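You operate a simulated robot arm through the tools that you are given. There is no shell and no other tool.

The job below is to be done with a simulated two-armed robot. You get a single attempt, and the scene is never put back.

## Task
Press the leaf print down and roll the bubbles out with the black roller.
Fine: vacuum on while you press, at MID while you roll, off afterwards; the print stays on its board; roller back; mounter, clamps and the other prints stay. Set down upright: black roller. What is to be rubbed or washed off counts as gone when no trace of it is left.

The check looks at the end state, three seconds after you hand in, the way a careful person would. Anything else that was tipped, shoved, dropped, spilled or broken makes it a failure.

## Robot
Two 7-joint arms with two-finger grippers on one trunk that stands fixed in place. Base frame: the origin is at the foot of the trunk, x ahead of it, y to its left, z up; the work surface is at about z = 871. Lengths are in mm, angles in rad, forces in N, time in s.
The left shoulder is at [53, 216, 1220], the right one opposite. With the tool pointing down near the work surface each hand reaches from about 260 to 800 mm from the base axis, measured 20 degrees to its own side. Payload 3.18 kg a hand.
The tool frame of a hand sits at the grasp point between the pads (the TCP): z along the fingers, y along the line on which they close. The tips reach 30 mm beyond it. The gripper opens to 144 mm; its body begins 103 mm behind the TCP.
Orientation is that of the tool frame in the base frame, as a unit quaternion [x, y, z, w]. With the fingers straight down and closing along the base's y, the tool's x points along the base's -x, its y along +y and its z along -z.

## Interface
- The arms move only by the tool apply_moves. It takes "left_commands", "right_commands" or both (then of equal length, played together; a hand with none holds still); each is one flat list of numbers, 7 for each row, row after row: the shift along the tool's x, y, z in units of 30 mm (1.0 is 30 mm), then the turn, a rotation vector about the tool's x, y, z in units of 4 degrees (1.0 is 4 degrees), then the finger opening in m, from 0 to 0.144. In form: [dx, dy, dz, wx, wy, wz, grip, dx, dy, dz, wx, wy, wz, grip, ...]. A call has 1 to 20 rows; each row shifts and turns the commanded pose from where the row before left it, along the tool's axes as they then stand. A call with a number of a shift or a turn outside -1 to 1 is refused whole. Rows are played at 5 a second. More than 50 mm and 0.15 rad between two rows, or a gripper value outside its range, and nothing of the call is played. Where a pose cannot be reached the arm comes as near as it can. A force on the tool above 90 N (or 10 N above the force at the start of the call, whichever is more), or a blocked arm, ends the call early, and 0.2 s more pass. The fingers move at their own pace (about 186.7 mm/s each) and stop on an object; they squeeze with about 36 N. The grip force told is the motor's: it shows also when the fingers shut on nothing. Time passes only in rows, and 0.2 s behind the last, so rows that do not move let the fingers close. It gives the time, the measured TCP pose, the force on the tool (base axes), the opening and the grip force at its end, in the units of the frame above (readings bear some noise), with the torque about the TCP (base axes, N m) and any sound that the robot's microphone picked up, and new pictures: "show" is both (left out), scene, wrist or none (wrist: the cameras of the hands that moved).
- Cameras (640 x 400 px; columns grow to the right, rows downward): "scene" is now at [111.5, -61.9, 1415.3]; the picture's right is [-0.49, -0.87, 0.00], its down [-0.46, 0.26, -0.85] and it looks along [0.74, -0.42, -0.53] (base axes); focal length 265 px, centre (320, 200). "left" rides on the left gripper at [76, -16, -143] in its tool frame; the picture's right is [0.21, 0.98, 0.00], its down [-0.84, 0.18, -0.51] and it looks along [-0.50, 0.11, 0.86] (tool axes); focal length 218 px, centre (320, 200). "right" rides on the right gripper at [76, 16, -143] in its tool frame; the picture's right is [-0.21, 0.98, 0.00], its down [-0.84, -0.18, -0.51] and it looks along [-0.50, -0.11, 0.86] (tool axes); focal length 218 px, centre (320, 200). There is no depth. A picture from a camera that has moved, and an enlarged one, comes with that camera's place and axes in the base frame and with its lens. The place of the scene camera against the robot may be out by one fixed shift of up to 25 mm in any direction.
- raise_lower(by): moves the trunk up (or, below 0, down) by that many mm; the arms and the scene camera ride with it, the base frame stays. It gives what a move gives, with no picture.
- head_to(pan, tilt): turns the head with the scene camera to pan (to the left, within 1.396 rad either way) and tilt (down, from -0.506 to 1.204), counted from straight ahead of the robot (the tilt from the chest, where the trunk bows). It gives what a move gives, and a new picture of the scene camera.
- zoom(camera, box): a new picture of the part [left, top, right, bottom] of that camera's present view, enlarged. No time passes.
- close_job(): hands the job in; it is judged then, once.

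Nothing tells you positions but the pictures and the camera data. Unless the task says otherwise, let go and move clear before handing in.

The tools are called after "Call:" as name(argument=value, ...) on one line, values as JSON. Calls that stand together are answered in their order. apply_moves: Moves the arms, as the interface text tells. Its arguments: {"type":"object","properties":{"left_commands":{"type":"array"},"right_commands":{"type":"array"},"show":{"type":"string","enum":["both","scene","wrist","none"]}},"required":[]} The other tools are called the same way: raise_lower (by) moves the trunk up or down; head_to (pan, tilt) turns the head that bears the scene camera; zoom (camera, box) takes an enlarged picture of a part of a camera's view; close_job () hands the job in.

At the start:

```text
time: 0.0
left_eef_pos: [418.9, -2.1, 1285.5]
left_tcp_rot: [0.0, 1.0, -0.001, 0.0]
left_wrist_force: [0.6, -0.1, -0.7]
left_torque: [0.01, -0.02, -0.03]
left_gripper_width: 143.9
left_gripper_force: 0.1
right_eef_pos: [434.2, -530.8, 1277.9]
right_tcp_rot: [0.001, 1.0, 0.0, 0.0]
right_wrist_force: [0.4, -0.1, -0.3]
right_torque: [-0.01, -0.03, -0.01]
right_gripper_width: 143.8
right_gripper_force: 0.0
trunk travel left (down, up): [-300.0, 69.0]
head pan, tilt (commanded): [-0.515, 0.557]
```

scene: 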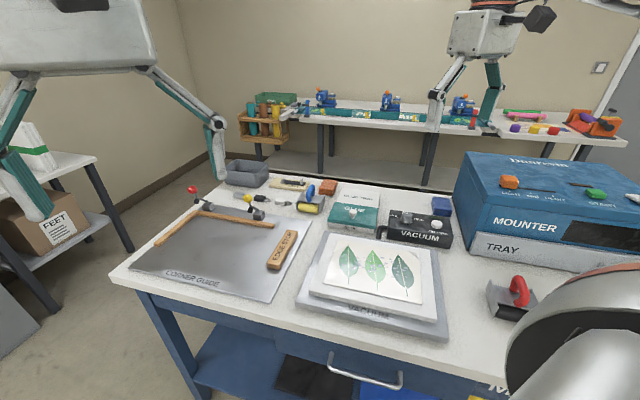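
right: 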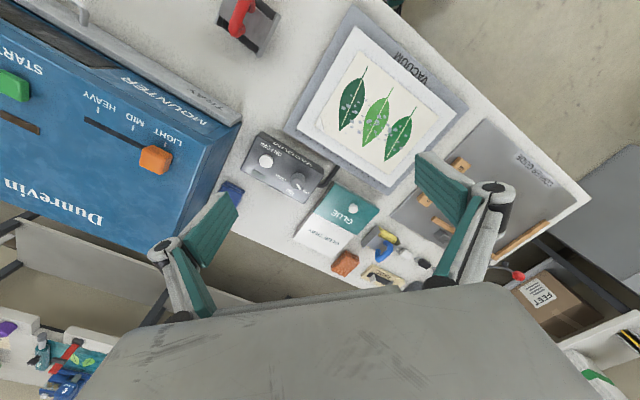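
left: 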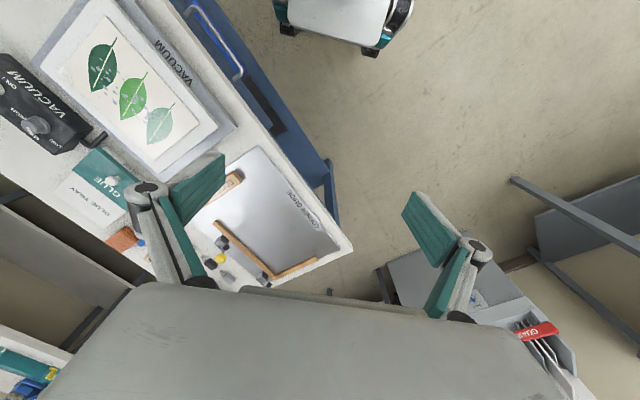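

I see a work table with a vacuum board carrying the leaf print, a VACUUM control box behind it, a mounter on the right, and several small tools. I'll zoom in first to find the black roller and the vacuum controls.

Call:
zoom(camera="scene", box=[300, 180, 480, 340])

Call:
zoom(camera="scene", box=[210, 150, 360, 240])

Call:
zoom(camera="scene", box=[360, 180, 480, 260])

Call:
zoom(camera="right", box=[220, 100, 420, 230])

Call:
zoom(camera="right", box=[320, 180, 480, 300])

Call:
zoom(camera="scene", box=[450, 240, 640, 360])

```text
2.50 times, centred on (390, 260) of scene
camera zoom: at [111.5, -61.9, 1415.3], right [-0.49, -0.87, 0.0], down [-0.46, 0.26, -0.85], along [0.74, -0.42, -0.53], focal length 662 px, centre (145, 50)
```

zoom: 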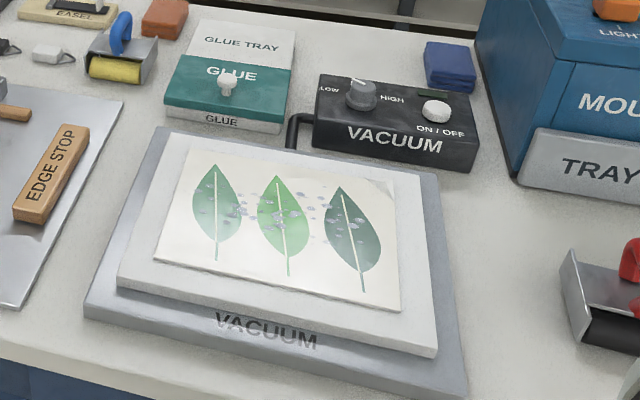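

```text
4.27 times, centred on (285, 195) of scene
camera zoom: at [111.5, -61.9, 1415.3], right [-0.49, -0.87, 0.0], down [-0.46, 0.26, -0.85], along [0.74, -0.42, -0.53], focal length 1130 px, centre (469, 221)
```

zoom: 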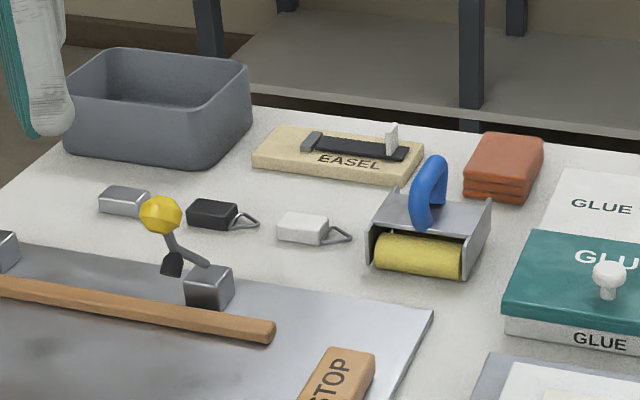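

```text
5.00 times, centred on (420, 220) of scene
camera zoom: at [111.5, -61.9, 1415.3], right [-0.49, -0.87, 0.0], down [-0.46, 0.26, -0.85], along [0.74, -0.42, -0.53], focal length 1324 px, centre (-180, 100)
```

zoom: 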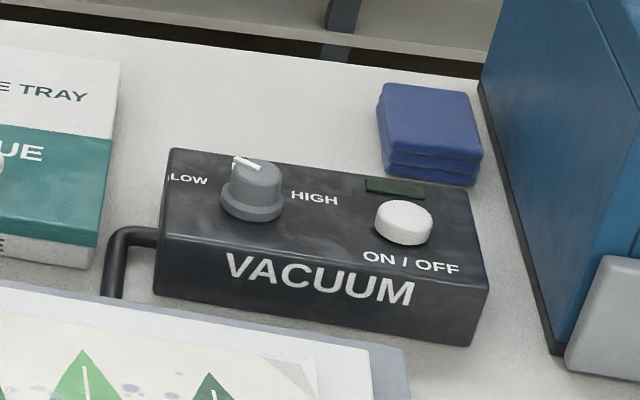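

```text
3.08 times, centred on (320, 165) of right
camera zoom: at [357.8, -513.7, 1421.2], right [0.21, 0.98, 0.0], down [0.84, -0.18, 0.51], along [0.5, -0.11, -0.86], focal length 672 px, centre (320, 308)
```

zoom: 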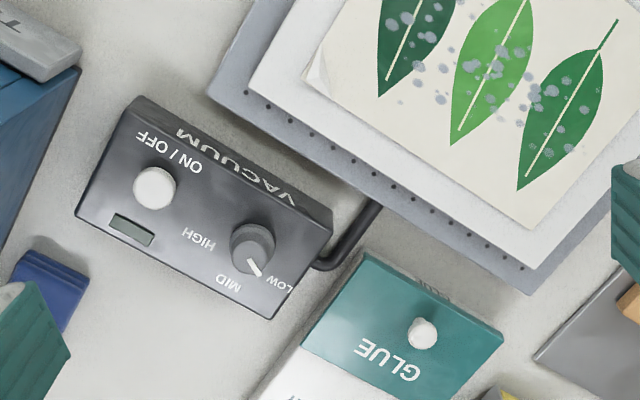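

```text
3.33 times, centred on (400, 240) of right
camera zoom: at [357.8, -513.7, 1421.2], right [0.21, 0.98, 0.0], down [0.84, -0.18, 0.51], along [0.5, -0.11, -0.86], focal length 728 px, centre (53, 67)
```

zoom: 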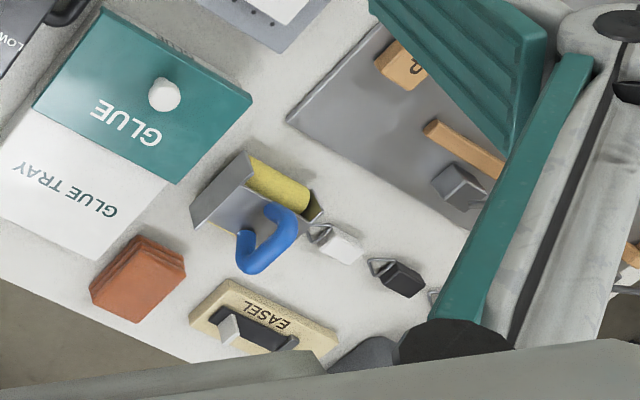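

```text
3.33 times, centred on (545, 300) of scene
camera zoom: at [111.5, -61.9, 1415.3], right [-0.49, -0.87, 0.0], down [-0.46, 0.26, -0.85], along [0.74, -0.42, -0.53], focal length 883 px, centre (-430, -133)
```

zoom: 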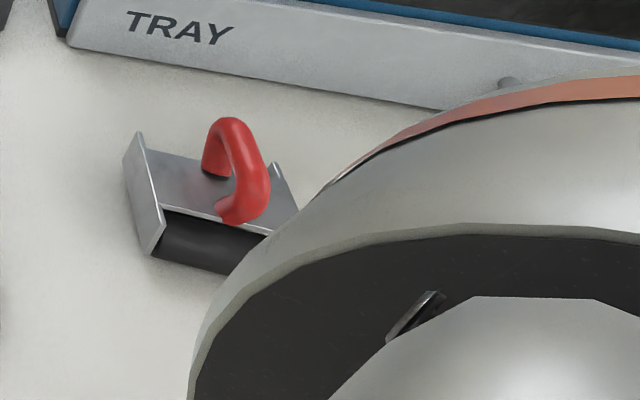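

The black roller (red handle, black drum) sits right of the board by the mounter. I'll turn the head to see that side better.

Call:
head_to(pan=-0.9, tilt=0.75)

```text
time: 0.9
left_eef_pos: [417.7, -1.5, 1285.6]
left_tcp_rot: [-0.001, 1.0, -0.001, -0.001]
left_wrist_force: [0.3, 0.2, 0.6]
left_torque: [-0.02, -0.01, 0.02]
left_gripper_width: 144.1
left_gripper_force: 0.0
right_eef_pos: [433.3, -530.9, 1277.8]
right_tcp_rot: [0.001, 1.0, -0.001, 0.0]
right_wrist_force: [0.5, 0.2, -0.4]
right_torque: [-0.03, 0.0, 0.0]
right_gripper_width: 144.0
right_gripper_force: 0.1
trunk travel left (down, up): [-300.0, 69.0]
head pan, tilt (commanded): [-0.901, 0.75]
camera scene: at [85.1, -82.5, 1398.6], right [-0.78, -0.62, 0.0], down [-0.42, 0.53, -0.73], along [0.45, -0.57, -0.68], focal length 265 px, centre (320, 200)
```

scene: 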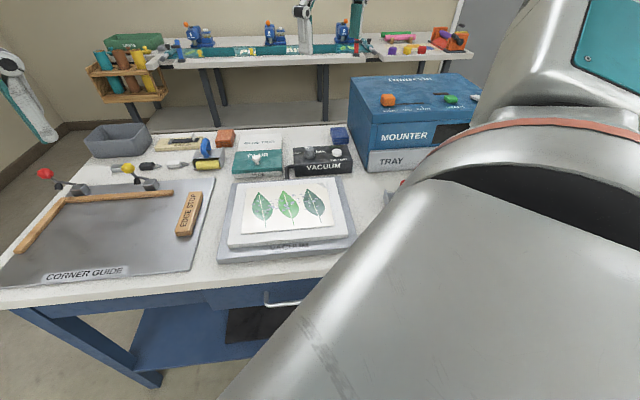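

Call:
zoom(camera="right", box=[200, 0, 330, 80])

Call:
zoom(camera="right", box=[270, 0, 480, 130])

Call:
zoom(camera="right", box=[200, 100, 360, 200])

Call:
zoom(camera="left", box=[0, 0, 260, 160])

```text
4.92 times, centred on (265, 40) of right
camera zoom: at [357.8, -513.6, 1421.2], right [0.21, 0.98, 0.0], down [0.84, -0.18, 0.51], along [0.5, -0.11, -0.86], focal length 1074 px, centre (591, 988)
```

zoom: 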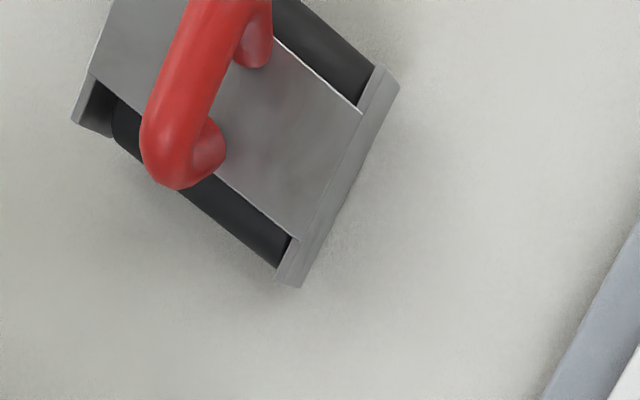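

```text
3.05 times, centred on (375, 65) of right
camera zoom: at [357.8, -513.6, 1421.2], right [0.21, 0.98, 0.0], down [0.84, -0.18, 0.51], along [0.5, -0.11, -0.86], focal length 665 px, centre (152, 611)
```

zoom: 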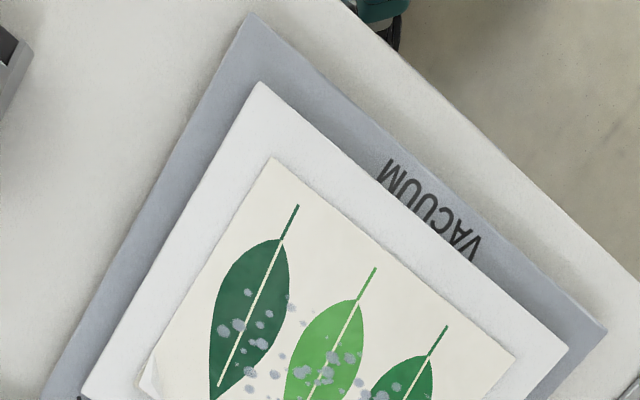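

```text
4.00 times, centred on (280, 150) of right
camera zoom: at [357.8, -513.6, 1421.2], right [0.21, 0.98, 0.0], down [0.84, -0.18, 0.51], along [0.5, -0.11, -0.86], focal length 873 px, centre (480, 400)
```

zoom: 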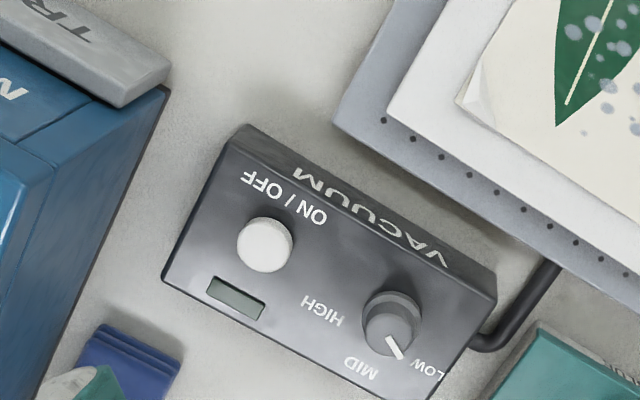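

```text
2.46 times, centred on (130, 80) of left
camera zoom: at [342.6, -17.3, 1428.0], right [-0.21, 0.98, 0.0], down [0.84, 0.18, 0.51], along [0.5, 0.11, -0.86], focal length 537 px, centre (788, 495)
```

zoom: 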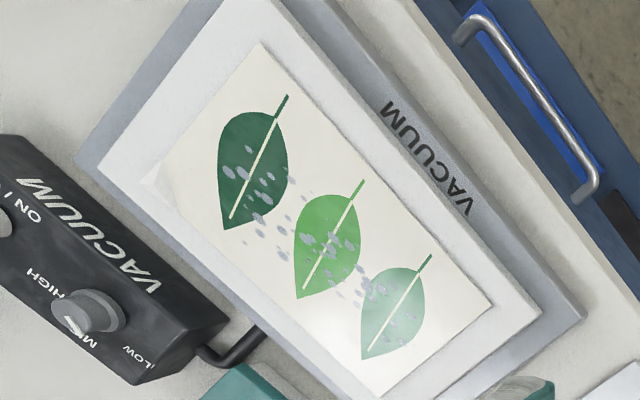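

The table is turned about 45° to the robot, with the roller near (250,-635), the plate centred near (478,-413) and the vacuum box near (536,-629). I'll turn the right hand to line up with the table and lower it for closer wrist views.

Call:
apply_moves(right_commands=[0, 0, 0.5, 0, 0, 1, 0.144, 0, 0, 0.5, 0, 0, 1, 0.144, 0, 0, 0.5, 0, 0, 1, 0.144, 0, 0, 0.5, 0, 0, 1, 0.144, 0, 0, 0.5, 0, 0, 1, 0.144, 0, 0, 0.5, 0, 0, 1, 0.144, 0, 0, 0.5, 0, 0, 1, 0.144, 0, 0, 0.5, 0, 0, 1, 0.144, 0, 0, 0, 0, 0, 1, 0.144, 0, 0, 0, 0, 0, 1, 0.144, 0, 0, 0, 0, 0, 1, 0.144, 0, 0, 0, 0, 0, 0.25, 0.144], show="both")

```text
time: 3.5
left_eef_pos: [418.9, -1.6, 1286.0]
left_tcp_rot: [-0.002, 1.0, -0.001, 0.0]
left_wrist_force: [-0.4, 0.8, 0.1]
left_torque: [-0.01, 0.02, -0.01]
left_gripper_width: 143.9
left_gripper_force: 0.0
right_eef_pos: [438.2, -556.6, 1179.3]
right_tcp_rot: [0.383, 0.924, 0.0, 0.001]
right_wrist_force: [0.4, -0.3, 0.1]
right_torque: [-0.03, 0.03, -0.01]
right_gripper_width: 144.0
right_gripper_force: 0.0
right hand out of reach, approached as far as the arm can: row 9, 10, 11, 12
trunk travel left (down, up): [-300.0, 69.0]
head pan, tilt (commanded): [-0.901, 0.75]
camera scene: at [84.9, -82.7, 1398.5], right [-0.78, -0.62, 0.0], down [-0.42, 0.53, -0.73], along [0.45, -0.57, -0.68], focal length 265 px, centre (320, 200)
camera right: at [395.9, -490.8, 1322.1], right [0.84, 0.54, 0.0], down [0.47, -0.72, 0.51], along [0.28, -0.42, -0.86], focal length 218 px, centre (320, 200)
```

scene: 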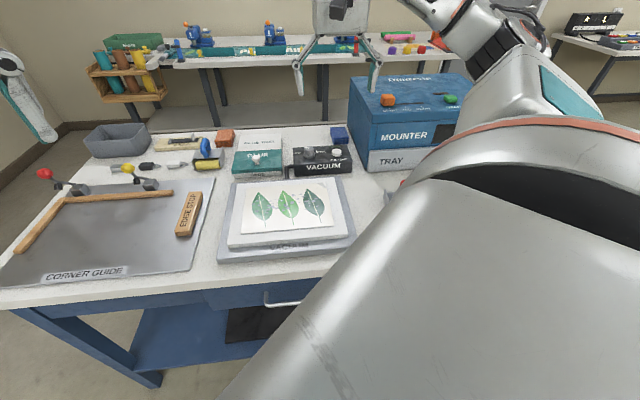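
right: 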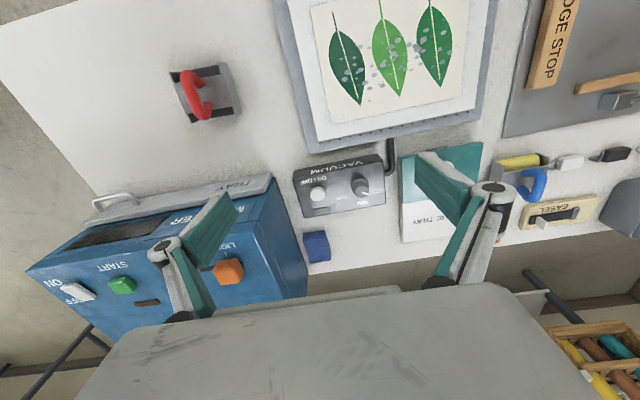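

The turn succeeded but the arm came up about 20 mm short, so there may be a joint limit around this yaw. I'll zoom the new wrist view to pin down positions before moving further.

Call:
zoom(camera="right", box=[280, 140, 400, 220])

Call:
zoom(camera="right", box=[150, 50, 260, 130])

Call:
zoom(camera="right", box=[270, 0, 510, 160])

Call:
zoom(camera="scene", box=[210, 120, 370, 270])

```text
5.00 times, centred on (340, 180) of right
camera zoom: at [395.9, -490.8, 1322.1], right [0.84, 0.54, 0.0], down [0.47, -0.72, 0.51], along [0.28, -0.42, -0.86], focal length 1091 px, centre (220, 300)
```

zoom: 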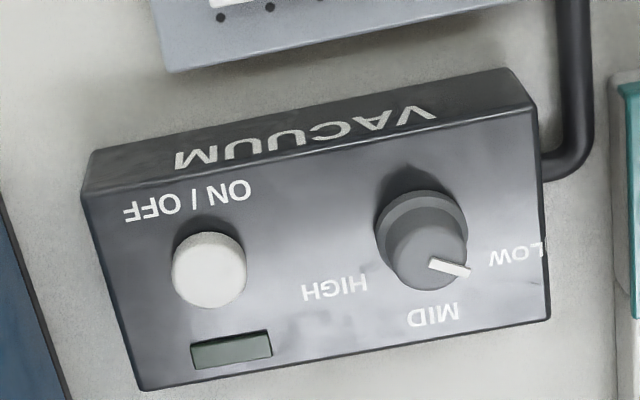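

```text
5.00 times, centred on (205, 90) of right
camera zoom: at [395.9, -490.8, 1322.1], right [0.84, 0.54, 0.0], down [0.47, -0.72, 0.51], along [0.28, -0.42, -0.86], focal length 1091 px, centre (895, 750)
```

zoom: 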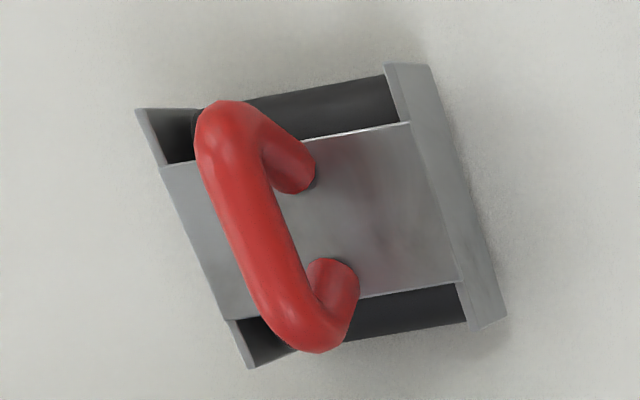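

```text
2.50 times, centred on (390, 80) of right
camera zoom: at [395.9, -490.8, 1322.1], right [0.84, 0.54, 0.0], down [0.47, -0.72, 0.51], along [0.28, -0.42, -0.86], focal length 546 px, centre (145, 500)
```

zoom: 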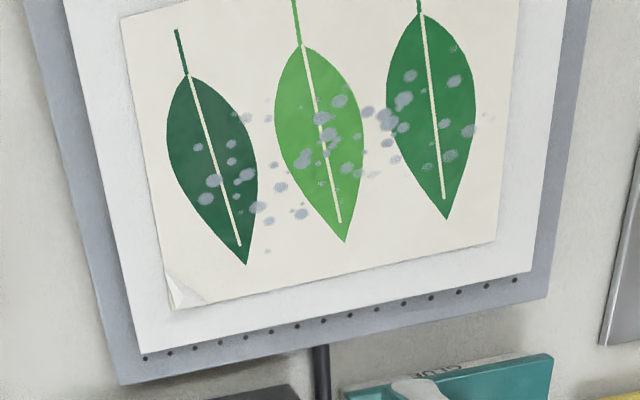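

```text
2.67 times, centred on (290, 195) of scene
camera zoom: at [84.9, -82.7, 1398.5], right [-0.78, -0.62, 0.0], down [-0.42, 0.53, -0.73], along [0.45, -0.57, -0.68], focal length 706 px, centre (400, 213)
```

zoom: 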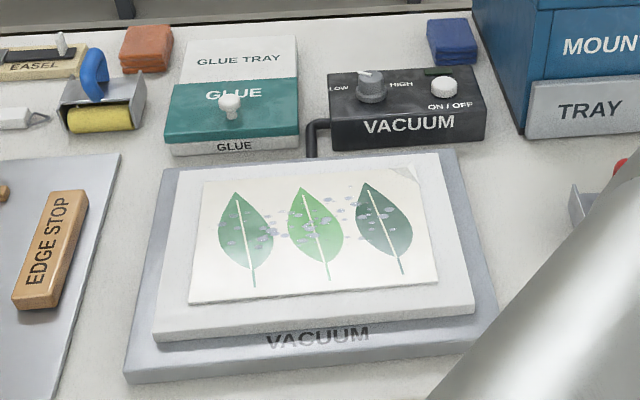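

Call:
apply_moves(right_commands=[-0.9, 0.4, 0.4, 0, 0, 0, 0.144, -0.9, 0.4, 0.4, 0, 0, 0, 0.144, -0.9, 0.4, 0.4, 0, 0, 0, 0.144, -0.9, 0.4, 0.4, 0, 0, 0, 0.144, 0, 0, 0, 0, 0, 0, 0.144], show="wrist")

```text
time: 4.7
left_eef_pos: [417.7, -0.3, 1285.4]
left_tcp_rot: [-0.001, 1.0, -0.002, 0.0]
left_wrist_force: [-0.2, -0.5, 0.2]
left_torque: [-0.03, -0.03, 0.0]
left_gripper_width: 143.9
left_gripper_force: 0.1
right_eef_pos: [542.6, -616.6, 1156.0]
right_tcp_rot: [0.383, 0.924, 0.001, -0.001]
right_wrist_force: [-0.7, 0.4, 0.0]
right_torque: [0.0, 0.01, -0.03]
right_gripper_width: 144.2
right_gripper_force: 0.0
right hand out of reach, approached as far as the arm can: row 1, 2, 3
trunk travel left (down, up): [-300.0, 69.0]
head pan, tilt (commanded): [-0.901, 0.75]
camera right: at [501.5, -550.9, 1299.8], right [0.84, 0.54, 0.0], down [0.47, -0.72, 0.51], along [0.27, -0.42, -0.86], focal length 218 px, centre (320, 200)
```

right: 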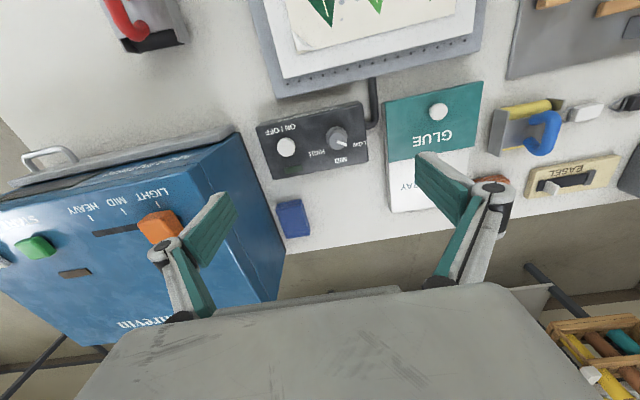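

Call:
zoom(camera="right", box=[250, 90, 390, 190])

Call:
zoom(camera="right", box=[90, 0, 200, 70])

```text
4.00 times, centred on (320, 140) of right
camera zoom: at [501.5, -550.9, 1299.8], right [0.84, 0.54, 0.0], down [0.47, -0.72, 0.51], along [0.27, -0.42, -0.86], focal length 873 px, centre (320, 440)
```

zoom: 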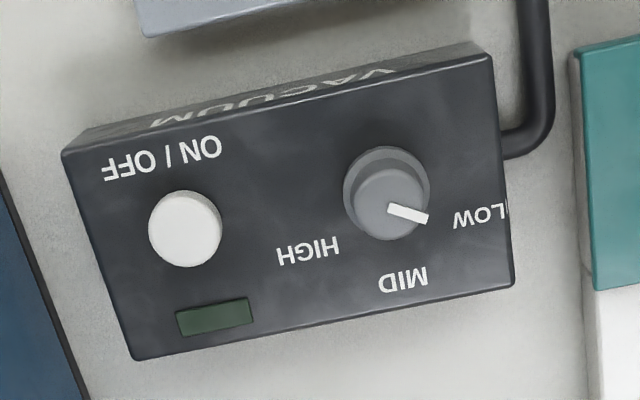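

```text
5.71 times, centred on (145, 35) of right
camera zoom: at [501.5, -550.9, 1299.8], right [0.84, 0.54, 0.0], down [0.47, -0.72, 0.51], along [0.27, -0.42, -0.86], focal length 1247 px, centre (1320, 1143)
```

zoom: 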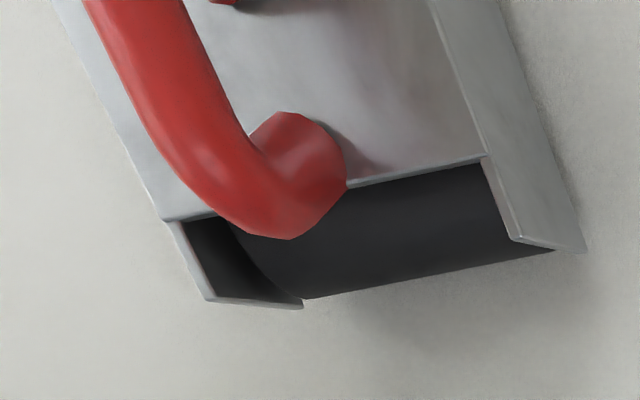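

The close view fixes the knob top at about (581,-619,932) pointing at LOW, and the ON/OFF button at about (515,-680,919). I'll close the right gripper and come down above the button.

Call:
apply_moves(right_commands=[-0.138, -0.358, 0.6, 0, 0, 0, 0.0, -0.138, -0.358, 0.6, 0, 0, 0, 0.0, -0.138, -0.358, 0.6, 0, 0, 0, 0.0, -0.138, -0.358, 0.6, 0, 0, 0, 0.0, -0.138, -0.358, 0.6, 0, 0, 0, 0.0, -0.138, -0.358, 0.6, 0, 0, 0, 0.0, 0, 0, 0, 0, 0, 0, 0], show="both")

```text
time: 6.3
left_eef_pos: [418.8, -0.5, 1284.7]
left_tcp_rot: [-0.001, 1.0, -0.001, 0.001]
left_wrist_force: [0.5, -0.3, -0.3]
left_torque: [0.01, 0.01, 0.0]
left_gripper_width: 143.7
left_gripper_force: 0.0
right_eef_pos: [521.4, -705.0, 1077.9]
right_tcp_rot: [0.383, 0.924, 0.0, -0.001]
right_wrist_force: [0.1, 0.4, 0.6]
right_torque: [-0.01, 0.01, -0.01]
right_gripper_width: 0.0
right_gripper_force: 30.7
right hand out of reach, approached as far as the arm can: row 1, 2, 3, 4, 5, 6
trunk travel left (down, up): [-300.0, 69.0]
head pan, tilt (commanded): [-0.901, 0.75]
camera scene: at [84.9, -82.3, 1398.6], right [-0.78, -0.62, 0.0], down [-0.42, 0.53, -0.73], along [0.45, -0.57, -0.68], focal length 265 px, centre (320, 200)
camera right: at [478.7, -639.8, 1220.7], right [0.84, 0.54, 0.0], down [0.47, -0.72, 0.5], along [0.27, -0.42, -0.86], focal length 218 px, centre (320, 200)
```

scene: 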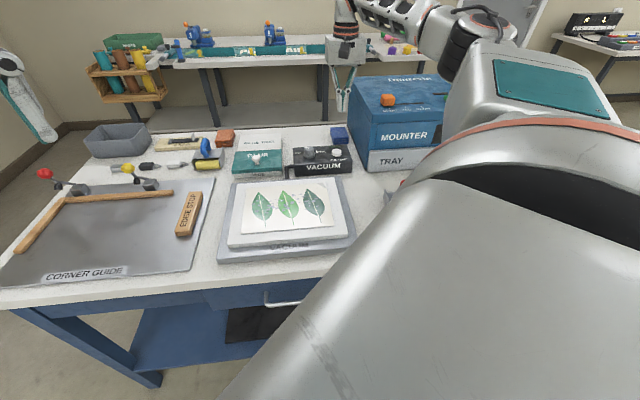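
right: 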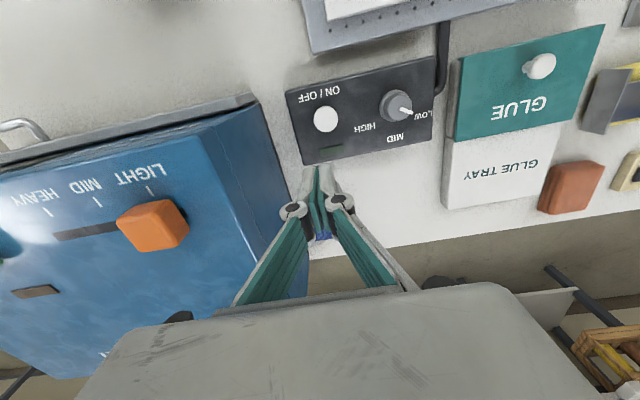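

The arm keeps reporting it can't quite reach at this yaw. I'll test whether less yaw frees it.

Call:
apply_moves(right_commands=[0, 0.2, 0, 0, 0, -1, 0.0, 0, 0.2, 0, 0, 0, -1, 0.0, 0, 0.2, 0, 0, 0, -1, 0.0, 0, 0, 0, 0, 0, -1, 0.0, 0, 0, 0, 0, 0, -1, 0.0, 0, 0, 0, 0, 0, 0, 0], show="none")

```text
time: 7.7
left_eef_pos: [418.8, -0.8, 1284.6]
left_tcp_rot: [-0.001, 1.0, -0.001, 0.0]
left_wrist_force: [0.3, -0.3, -0.1]
left_torque: [0.0, -0.03, 0.0]
left_gripper_width: 144.0
left_gripper_force: 0.0
right_eef_pos: [532.4, -692.3, 1076.9]
right_tcp_rot: [0.217, 0.976, 0.0, 0.0]
right_wrist_force: [-0.2, 1.0, -0.6]
right_torque: [0.02, -0.04, -0.01]
right_gripper_width: 0.2
right_gripper_force: 30.5
trunk travel left (down, up): [-300.0, 69.0]
head pan, tilt (commanded): [-0.901, 0.75]
```

Yaw 25° is fully reachable. I'll move over the button and lower at this yaw.

Call:
apply_moves(right_commands=[0.228, 0.04, 0.85, 0, 0, 0, 0.0, 0.228, 0.04, 0.85, 0, 0, 0, 0.0, 0.228, 0.04, 0.85, 0, 0, 0, 0.0, 0, 0, 0, 0, 0, 0, 0], show="both")

```text
time: 8.7
left_eef_pos: [419.6, 0.5, 1285.0]
left_tcp_rot: [-0.002, 1.0, -0.001, 0.0]
left_wrist_force: [-0.4, -0.1, 0.5]
left_torque: [-0.04, 0.05, -0.01]
left_gripper_width: 144.1
left_gripper_force: 0.1
right_eef_pos: [516.5, -678.9, 1000.6]
right_tcp_rot: [0.218, 0.976, 0.001, 0.001]
right_wrist_force: [0.3, 0.4, -0.8]
right_torque: [0.03, 0.0, -0.01]
right_gripper_width: 0.0
right_gripper_force: 31.1
trunk travel left (down, up): [-300.0, 69.0]
head pan, tilt (commanded): [-0.901, 0.75]
camera scene: at [84.8, -82.4, 1398.6], right [-0.78, -0.62, 0.0], down [-0.42, 0.53, -0.73], along [0.45, -0.57, -0.68], focal length 265 px, centre (320, 200)
camera right: at [453.5, -631.4, 1143.9], right [0.6, 0.8, 0.0], down [0.69, -0.52, 0.51], along [0.41, -0.31, -0.86], focal length 218 px, centre (320, 200)
```

scene: 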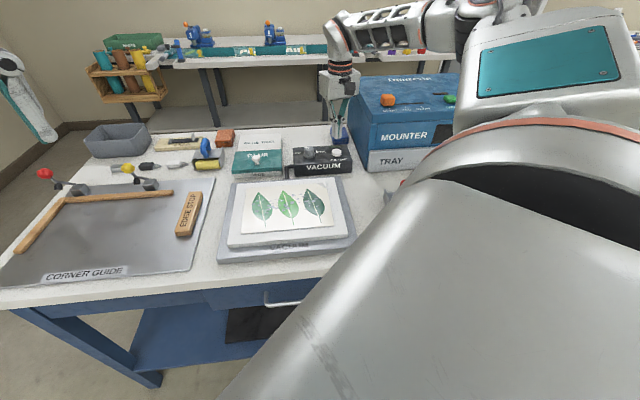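
right: 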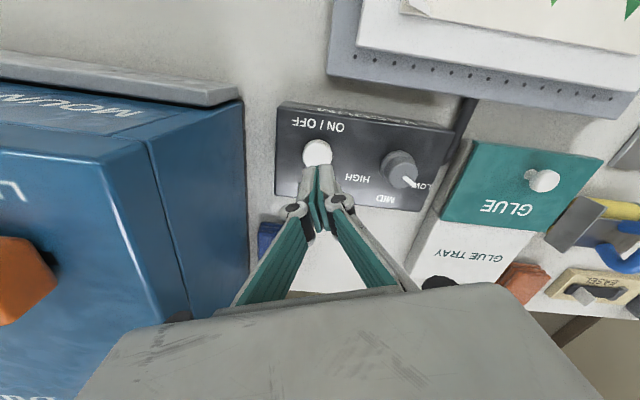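

Call:
zoom(camera="right", box=[270, 90, 470, 220])

```text
3.08 times, centred on (370, 155) of right
camera zoom: at [453.5, -631.4, 1143.9], right [0.6, 0.8, 0.0], down [0.69, -0.52, 0.51], along [0.41, -0.31, -0.86], focal length 672 px, centre (166, 338)
```

zoom: 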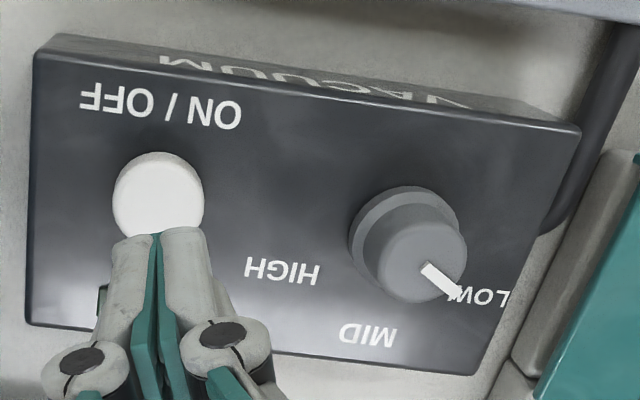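

Call:
apply_moves(right_commands=[0.17, -0.07, 0.6, 0, 0, 0, 0.0, 0, 0, 0.7, 0, 0, 0, 0.0, 0, 0, 0.15, 0, 0, 0, 0], show="wrist")

```text
time: 9.5
left_eef_pos: [418.6, -1.3, 1285.6]
left_tcp_rot: [-0.001, 1.0, 0.0, -0.001]
left_wrist_force: [0.2, -0.3, -0.3]
left_torque: [-0.01, 0.01, 0.0]
left_gripper_width: 143.9
left_gripper_force: 0.1
right_eef_pos: [511.5, -678.9, 958.1]
right_tcp_rot: [0.218, 0.976, 0.001, 0.001]
right_wrist_force: [0.5, -0.5, -0.5]
right_torque: [-0.05, -0.02, -0.01]
right_gripper_width: 0.0
right_gripper_force: 30.8
trunk travel left (down, up): [-300.0, 69.0]
head pan, tilt (commanded): [-0.901, 0.75]
camera right: at [448.1, -630.8, 1101.1], right [0.6, 0.8, 0.0], down [0.69, -0.52, 0.51], along [0.41, -0.31, -0.86], focal length 218 px, centre (320, 200)
```

right: 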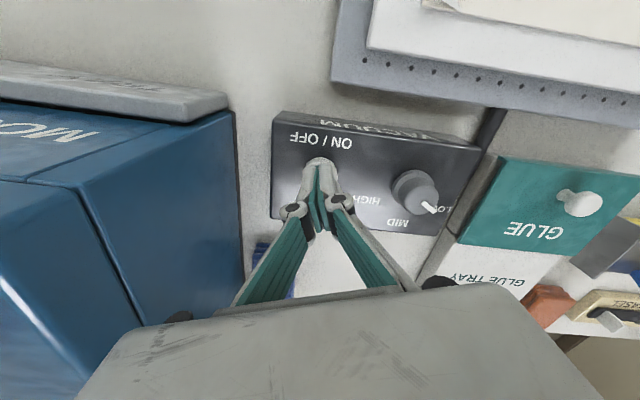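

The fingertips are right over the button; I'll step down gently until it clicks.

Call:
apply_moves(right_commands=[0, 0, 0.12, 0, 0, 0, 0.0, 0, 0, 0.12, 0, 0, 0, 0.0], show="none")

```text
time: 10.1
left_eef_pos: [418.8, -0.8, 1285.3]
left_tcp_rot: [-0.001, 1.0, -0.001, 0.0]
left_wrist_force: [-0.1, -0.6, 1.0]
left_torque: [0.02, 0.04, -0.04]
left_gripper_width: 143.8
left_gripper_force: 0.1
right_eef_pos: [511.1, -679.1, 951.6]
right_tcp_rot: [0.217, 0.976, 0.001, 0.0]
right_wrist_force: [0.7, -0.7, 0.5]
right_torque: [0.01, 0.0, -0.03]
right_gripper_width: 0.1
right_gripper_force: 30.4
trunk travel left (down, up): [-300.0, 69.0]
head pan, tilt (commanded): [-0.901, 0.75]
```

Call:
apply_moves(right_commands=[0, 0, 0.08, 0, 0, 0, 0.0, 0, 0, 0.08, 0, 0, 0, 0.0], show="none")

```text
time: 10.7
left_eef_pos: [419.8, -0.8, 1284.8]
left_tcp_rot: [-0.001, 1.0, -0.001, 0.001]
left_wrist_force: [0.1, 0.1, -0.1]
left_torque: [-0.01, 0.0, 0.0]
left_gripper_width: 143.9
left_gripper_force: 0.0
right_eef_pos: [510.6, -680.6, 947.2]
right_tcp_rot: [0.216, 0.976, 0.003, -0.001]
right_wrist_force: [-0.9, 0.9, 2.0]
right_torque: [-0.01, 0.0, -0.03]
right_gripper_width: 5.8
right_gripper_force: 30.5
trunk travel left (down, up): [-300.0, 69.0]
head pan, tilt (commanded): [-0.901, 0.75]
```

Call:
zoom(camera="right", box=[260, 100, 460, 230])

```text
3.08 times, centred on (360, 165) of right
camera zoom: at [448.7, -632.8, 1090.6], right [0.6, 0.8, 0.0], down [0.69, -0.52, 0.5], along [0.4, -0.3, -0.86], focal length 672 px, centre (197, 308)
```

zoom: 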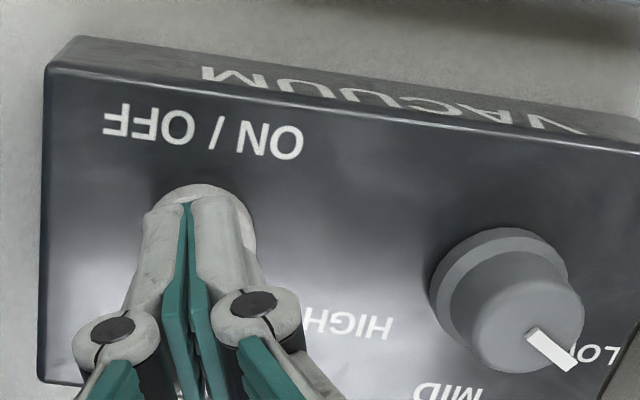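

Call:
apply_moves(right_commands=[0, 0, 0.07, 0, 0, 0, 0.0, 0, 0, 0.07, 0, 0, 0, 0.0], show="none")

```text
time: 11.3
left_eef_pos: [418.9, -1.3, 1284.9]
left_tcp_rot: [-0.002, 1.0, 0.0, 0.0]
left_wrist_force: [-0.1, -0.4, 0.3]
left_torque: [0.0, -0.01, -0.04]
left_gripper_width: 144.1
left_gripper_force: 0.1
right_eef_pos: [511.5, -679.4, 944.7]
right_tcp_rot: [0.216, 0.976, 0.002, -0.001]
right_wrist_force: [1.8, 1.1, 2.2]
right_torque: [0.04, -0.04, 0.02]
right_gripper_width: 6.1
right_gripper_force: 30.8
right hand out of reach, approached as far as the arm can: row 1
trunk travel left (down, up): [-300.0, 69.0]
head pan, tilt (commanded): [-0.901, 0.75]
heard: click
```

A click was heard. I'll lift off and check the indicator.

Call:
apply_moves(right_commands=[0, 0, -0.5, 0, 0, 0, 0.0, 0, 0, -1, 0, 0, 0, 0.0, 0.5, 0, -1, 0, 0, 0, 0.0], show="wrist")

Call:
zoom(camera="right", box=[260, 80, 460, 210])

Call:
zoom(camera="scene", box=[270, 120, 370, 190])

```text
time: 12.1
left_eef_pos: [417.1, -0.2, 1285.9]
left_tcp_rot: [-0.001, 1.0, -0.001, 0.0]
left_wrist_force: [-0.2, 0.1, 0.3]
left_torque: [0.0, -0.04, 0.0]
left_gripper_width: 144.1
left_gripper_force: 0.0
right_eef_pos: [492.2, -672.2, 1017.9]
right_tcp_rot: [0.217, 0.976, 0.001, 0.0]
right_wrist_force: [-0.5, -0.7, 0.7]
right_torque: [-0.02, -0.01, -0.01]
right_gripper_width: 0.0
right_gripper_force: 30.2
trunk travel left (down, up): [-300.0, 69.0]
head pan, tilt (commanded): [-0.901, 0.75]
camera right: at [431.0, -624.4, 1161.6], right [0.6, 0.8, 0.0], down [0.69, -0.52, 0.51], along [0.41, -0.31, -0.86], focal length 218 px, centre (320, 200)
```

right: 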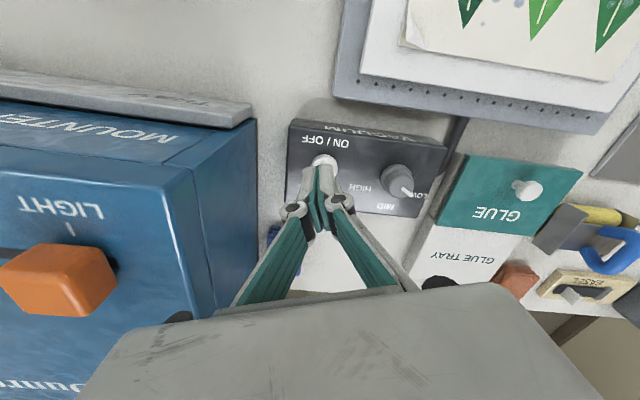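

```text
3.08 times, centred on (360, 145) of right
camera zoom: at [431.0, -624.4, 1161.6], right [0.6, 0.8, 0.0], down [0.69, -0.52, 0.51], along [0.41, -0.31, -0.86], focal length 672 px, centre (197, 369)
```

zoom: 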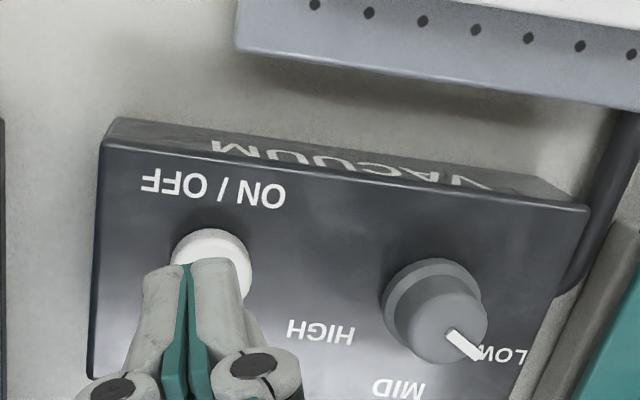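

```text
5.71 times, centred on (320, 155) of scene
camera zoom: at [84.0, -82.2, 1398.7], right [-0.78, -0.62, 0.0], down [-0.42, 0.53, -0.73], along [0.45, -0.57, -0.68], focal length 1514 px, centre (320, 457)
```

zoom: 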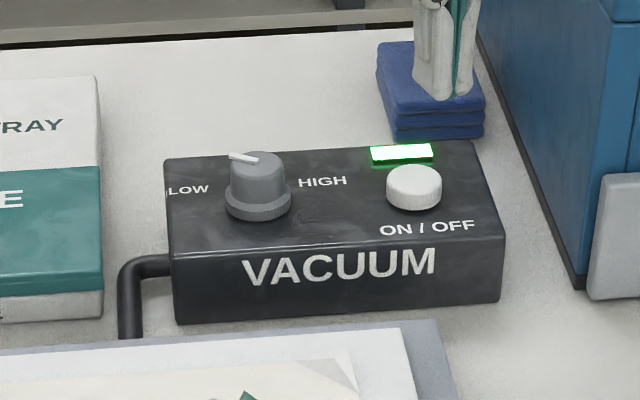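

The LED is green, so the vacuum is on. Next I'll bring the hand over the knob at about (580,-618) and turn it back to yaw -30° so I can turn the knob clockwise.

Call:
apply_moves(right_commands=[-0.631, 0.958, 0, 0, 0, 0, 0.0, -0.631, 0.958, 0, 0, 0, 0, 0.06, -0.631, 0.958, 0, 0, 0, 0, 0.06, 0, 0, 0, 0, 0, -1, 0.06, 0, 0, 0, 0, 0, -1, 0.06, 0, 0, 0, 0, 0, -1, 0.06, 0, 0, 0, 0, 0, -1, 0.06, 0, 0, 0, 0, 0, -1, 0.06, 0, 0, 0, 0, 0, -1, 0.06, 0, 0, 0, 0, 0, -1, 0.06, 0, 0, 0, 0, 0, -1, 0.06, 0, 0, 0, 0, 0, -1, 0.06, 0, 0, 0, 0, 0, -1, 0.06, 0, 0, 0, 0, 0, -1, 0.06, 0, 0, 0, 0, 0, -1, 0.06, 0, 0, 0, 0, 0, -1, 0.06, 0, 0, 0, 0, 0, -0.75, 0.06], show="both")

```text
time: 15.7
left_eef_pos: [418.8, -1.0, 1284.5]
left_tcp_rot: [-0.002, 1.0, 0.0, 0.001]
left_wrist_force: [1.2, -0.7, -1.0]
left_torque: [-0.03, 0.02, -0.01]
left_gripper_width: 144.0
left_gripper_force: 0.0
right_eef_pos: [584.3, -621.6, 1018.9]
right_tcp_rot: [-0.258, 0.966, 0.001, 0.001]
right_wrist_force: [-0.3, -0.8, -0.4]
right_torque: [-0.01, -0.03, 0.03]
right_gripper_width: 60.0
right_gripper_force: 0.0
trunk travel left (down, up): [-300.0, 69.0]
head pan, tilt (commanded): [-0.901, 0.75]
camera scene: at [85.0, -82.4, 1398.6], right [-0.78, -0.62, 0.0], down [-0.42, 0.53, -0.73], along [0.45, -0.57, -0.68], focal length 265 px, centre (320, 200)
camera right: at [509.7, -644.1, 1162.0], right [-0.31, 0.95, 0.0], down [0.82, 0.26, 0.51], along [0.48, 0.16, -0.86], focal length 218 px, centre (320, 200)
```

scene: 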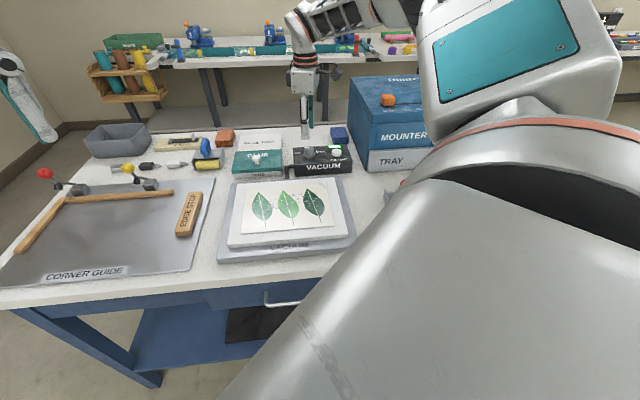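
right: 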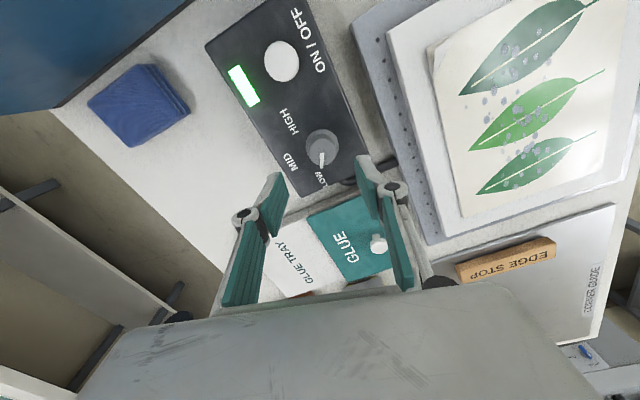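

Call:
zoom(camera="right", box=[240, 80, 400, 200])

```text
3.33 times, centred on (320, 140) of right
camera zoom: at [509.7, -644.1, 1162.0], right [-0.31, 0.95, 0.0], down [0.82, 0.26, 0.51], along [0.48, 0.16, -0.86], focal length 728 px, centre (320, 400)
```

zoom: 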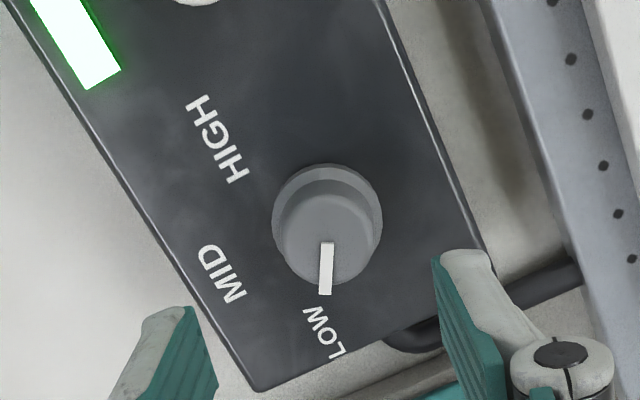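

Call:
apply_moves(right_commands=[0.03, 0.147, 0.8, 0, 0, 0, 0.06, 0, 0, 0.8, 0, 0, 0, 0.06, 0, 0, 0.5, 0, 0, 0, 0.06, 0, 0, 0.2, 0, 0, 0, 0.06], show="wrist")

Call:
zoom(camera="right", box=[230, 90, 410, 220])

Call:
zoom(camera="scene", box=[270, 100, 370, 190])

```text
time: 16.7
left_eef_pos: [419.3, -0.7, 1285.0]
left_tcp_rot: [-0.001, 1.0, 0.0, 0.0]
left_wrist_force: [0.3, -0.6, 0.1]
left_torque: [0.01, 0.01, 0.0]
left_gripper_width: 144.2
left_gripper_force: 0.1
right_eef_pos: [582.9, -618.3, 949.9]
right_tcp_rot: [-0.257, 0.966, 0.0, 0.0]
right_wrist_force: [0.3, 0.8, 0.4]
right_torque: [-0.02, 0.01, -0.02]
right_gripper_width: 60.2
right_gripper_force: 0.0
trunk travel left (down, up): [-300.0, 69.0]
head pan, tilt (commanded): [-0.901, 0.75]
camera right: at [507.9, -641.1, 1092.8], right [-0.31, 0.95, 0.0], down [0.82, 0.26, 0.51], along [0.48, 0.16, -0.86], focal length 218 px, centre (320, 200)
```

right: 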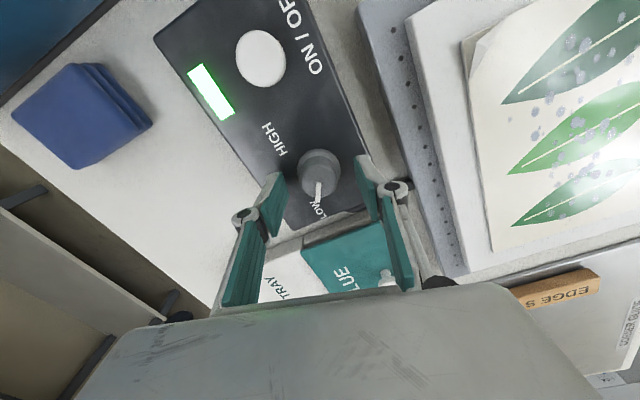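

```text
3.08 times, centred on (320, 155) of right
camera zoom: at [507.9, -641.1, 1092.8], right [-0.31, 0.95, 0.0], down [0.82, 0.26, 0.51], along [0.48, 0.16, -0.86], focal length 672 px, centre (320, 338)
```

zoom: 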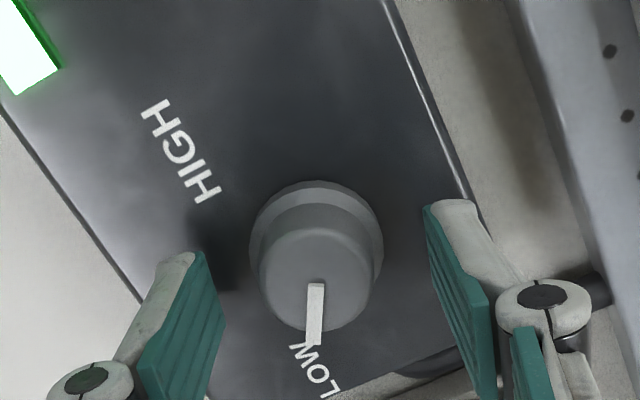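

```text
4.44 times, centred on (320, 145) of scene
camera zoom: at [84.9, -82.6, 1398.6], right [-0.78, -0.62, 0.0], down [-0.42, 0.53, -0.73], along [0.45, -0.57, -0.68], focal length 1177 px, centre (320, 444)
```

zoom: 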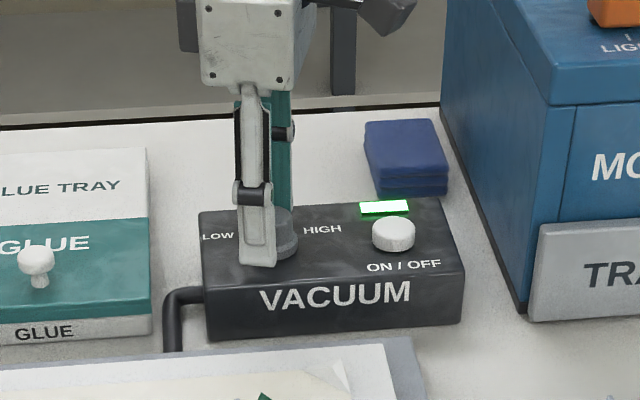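

The knob is centred between the fingers. I'll lower slightly and close on it.

Call:
apply_moves(right_commands=[0.05, -0.05, 0.1, 0, 0, 0, 0.06, 0, 0, 0, 0, 0, 0, 0.025, 0, 0, 0, 0, 0, 0, 0.025, 0, 0, 0, 0, 0, 0, 0.025], show="wrist")

```text
time: 17.7
left_eef_pos: [419.9, -0.6, 1284.9]
left_tcp_rot: [-0.001, 1.0, -0.001, 0.0]
left_wrist_force: [0.1, -0.1, -0.3]
left_torque: [0.04, 0.02, 0.02]
left_gripper_width: 144.2
left_gripper_force: 0.0
right_eef_pos: [580.7, -618.7, 946.2]
right_tcp_rot: [-0.258, 0.966, 0.001, -0.001]
right_wrist_force: [-2.4, 5.0, -2.4]
right_torque: [0.17, -0.01, -0.02]
right_gripper_width: 35.0
right_gripper_force: 44.8
trunk travel left (down, up): [-300.0, 69.0]
head pan, tilt (commanded): [-0.901, 0.75]
camera right: at [506.8, -642.3, 1089.6], right [-0.31, 0.95, 0.0], down [0.82, 0.26, 0.51], along [0.48, 0.16, -0.86], focal length 218 px, centre (320, 200)
```

right: 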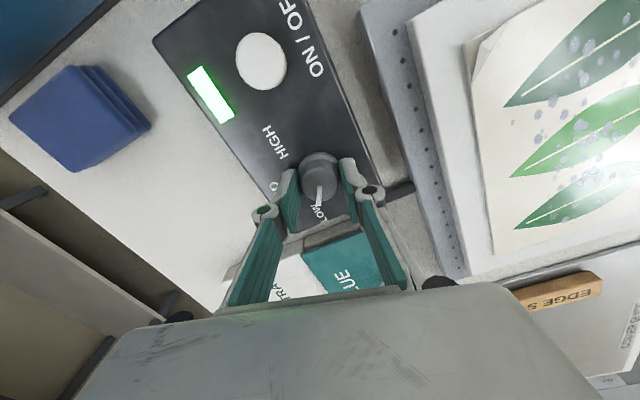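

Gripped (35 mm). Now turning the knob clockwise by about 60° toward MID.

Call:
apply_moves(right_commands=[0, 0.03, 0, 0, 0, 1, 0.025, 0, 0, 0, 0, 0, 1, 0.025, 0, 0, 0, 0, 0, 1, 0.025, 0, 0, 0, 0, 0, 1, 0.025, 0, 0, 0, 0, 0, 1, 0.025, 0, 0, 0, 0, 0, 1, 0.025, 0, 0, 0, 0, 0, 1, 0.025, 0, 0, 0, 0, 0, 1, 0.025, 0, 0, 0, 0, 0, 1, 0.025, 0, 0, 0, 0, 0, 1, 0.025, 0, 0, 0, 0, 0, 1, 0.025, 0, 0, 0, 0, 0, 1, 0.025, 0, 0, 0, 0, 0, 1, 0.025, 0, 0, 0, 0, 0, 1, 0.025, 0, 0, 0, 0, 0, 1, 0.025], show="wrist")

Call:
zoom(camera="right", box=[240, 100, 400, 220])

Call:
zoom(camera="scene", box=[270, 110, 370, 190])

```text
time: 20.9
left_eef_pos: [419.3, -2.0, 1285.5]
left_tcp_rot: [-0.001, 1.0, -0.001, 0.0]
left_wrist_force: [-0.1, 0.1, -0.6]
left_torque: [-0.03, 0.01, 0.03]
left_gripper_width: 144.3
left_gripper_force: 0.1
right_eef_pos: [580.9, -619.7, 947.1]
right_tcp_rot: [0.26, 0.965, -0.001, 0.002]
right_wrist_force: [7.6, -21.6, 10.0]
right_torque: [-0.93, -0.49, -0.01]
right_gripper_width: 34.7
right_gripper_force: 45.3
trunk travel left (down, up): [-300.0, 69.0]
head pan, tilt (commanded): [-0.901, 0.75]
camera right: at [522.7, -566.9, 1089.6], right [0.67, 0.74, 0.0], down [0.64, -0.58, 0.51], along [0.38, -0.34, -0.86], focal length 218 px, centre (320, 200)
```

right: 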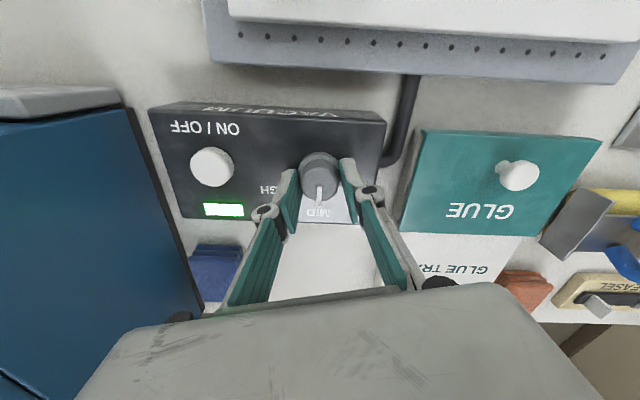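

```text
3.33 times, centred on (320, 160) of right
camera zoom: at [522.7, -566.9, 1089.6], right [0.67, 0.74, 0.0], down [0.64, -0.58, 0.51], along [0.38, -0.34, -0.86], focal length 728 px, centre (320, 333)
```

zoom: 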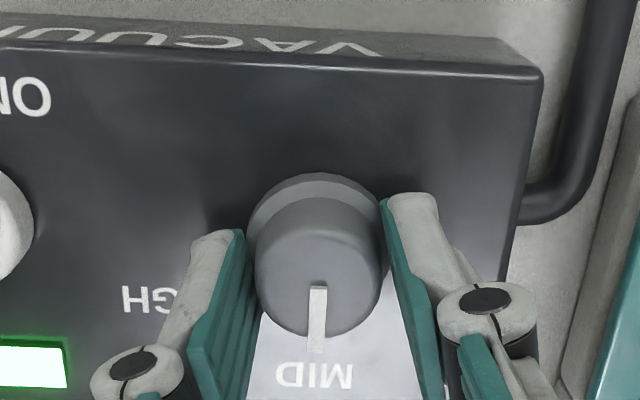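

```text
5.00 times, centred on (320, 150) of scene
camera zoom: at [85.0, -83.9, 1398.6], right [-0.78, -0.62, 0.0], down [-0.42, 0.54, -0.73], along [0.45, -0.57, -0.68], focal length 1324 px, centre (320, 450)
```

zoom: 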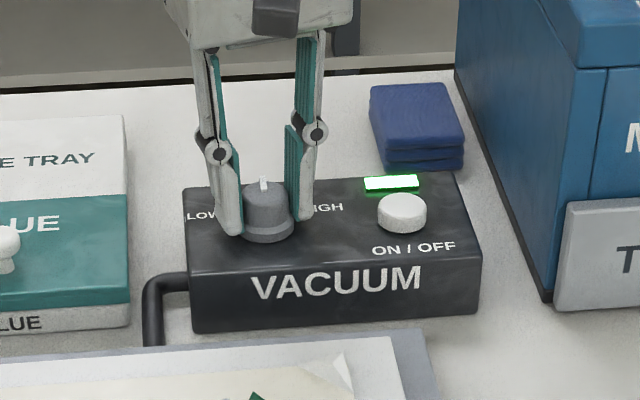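

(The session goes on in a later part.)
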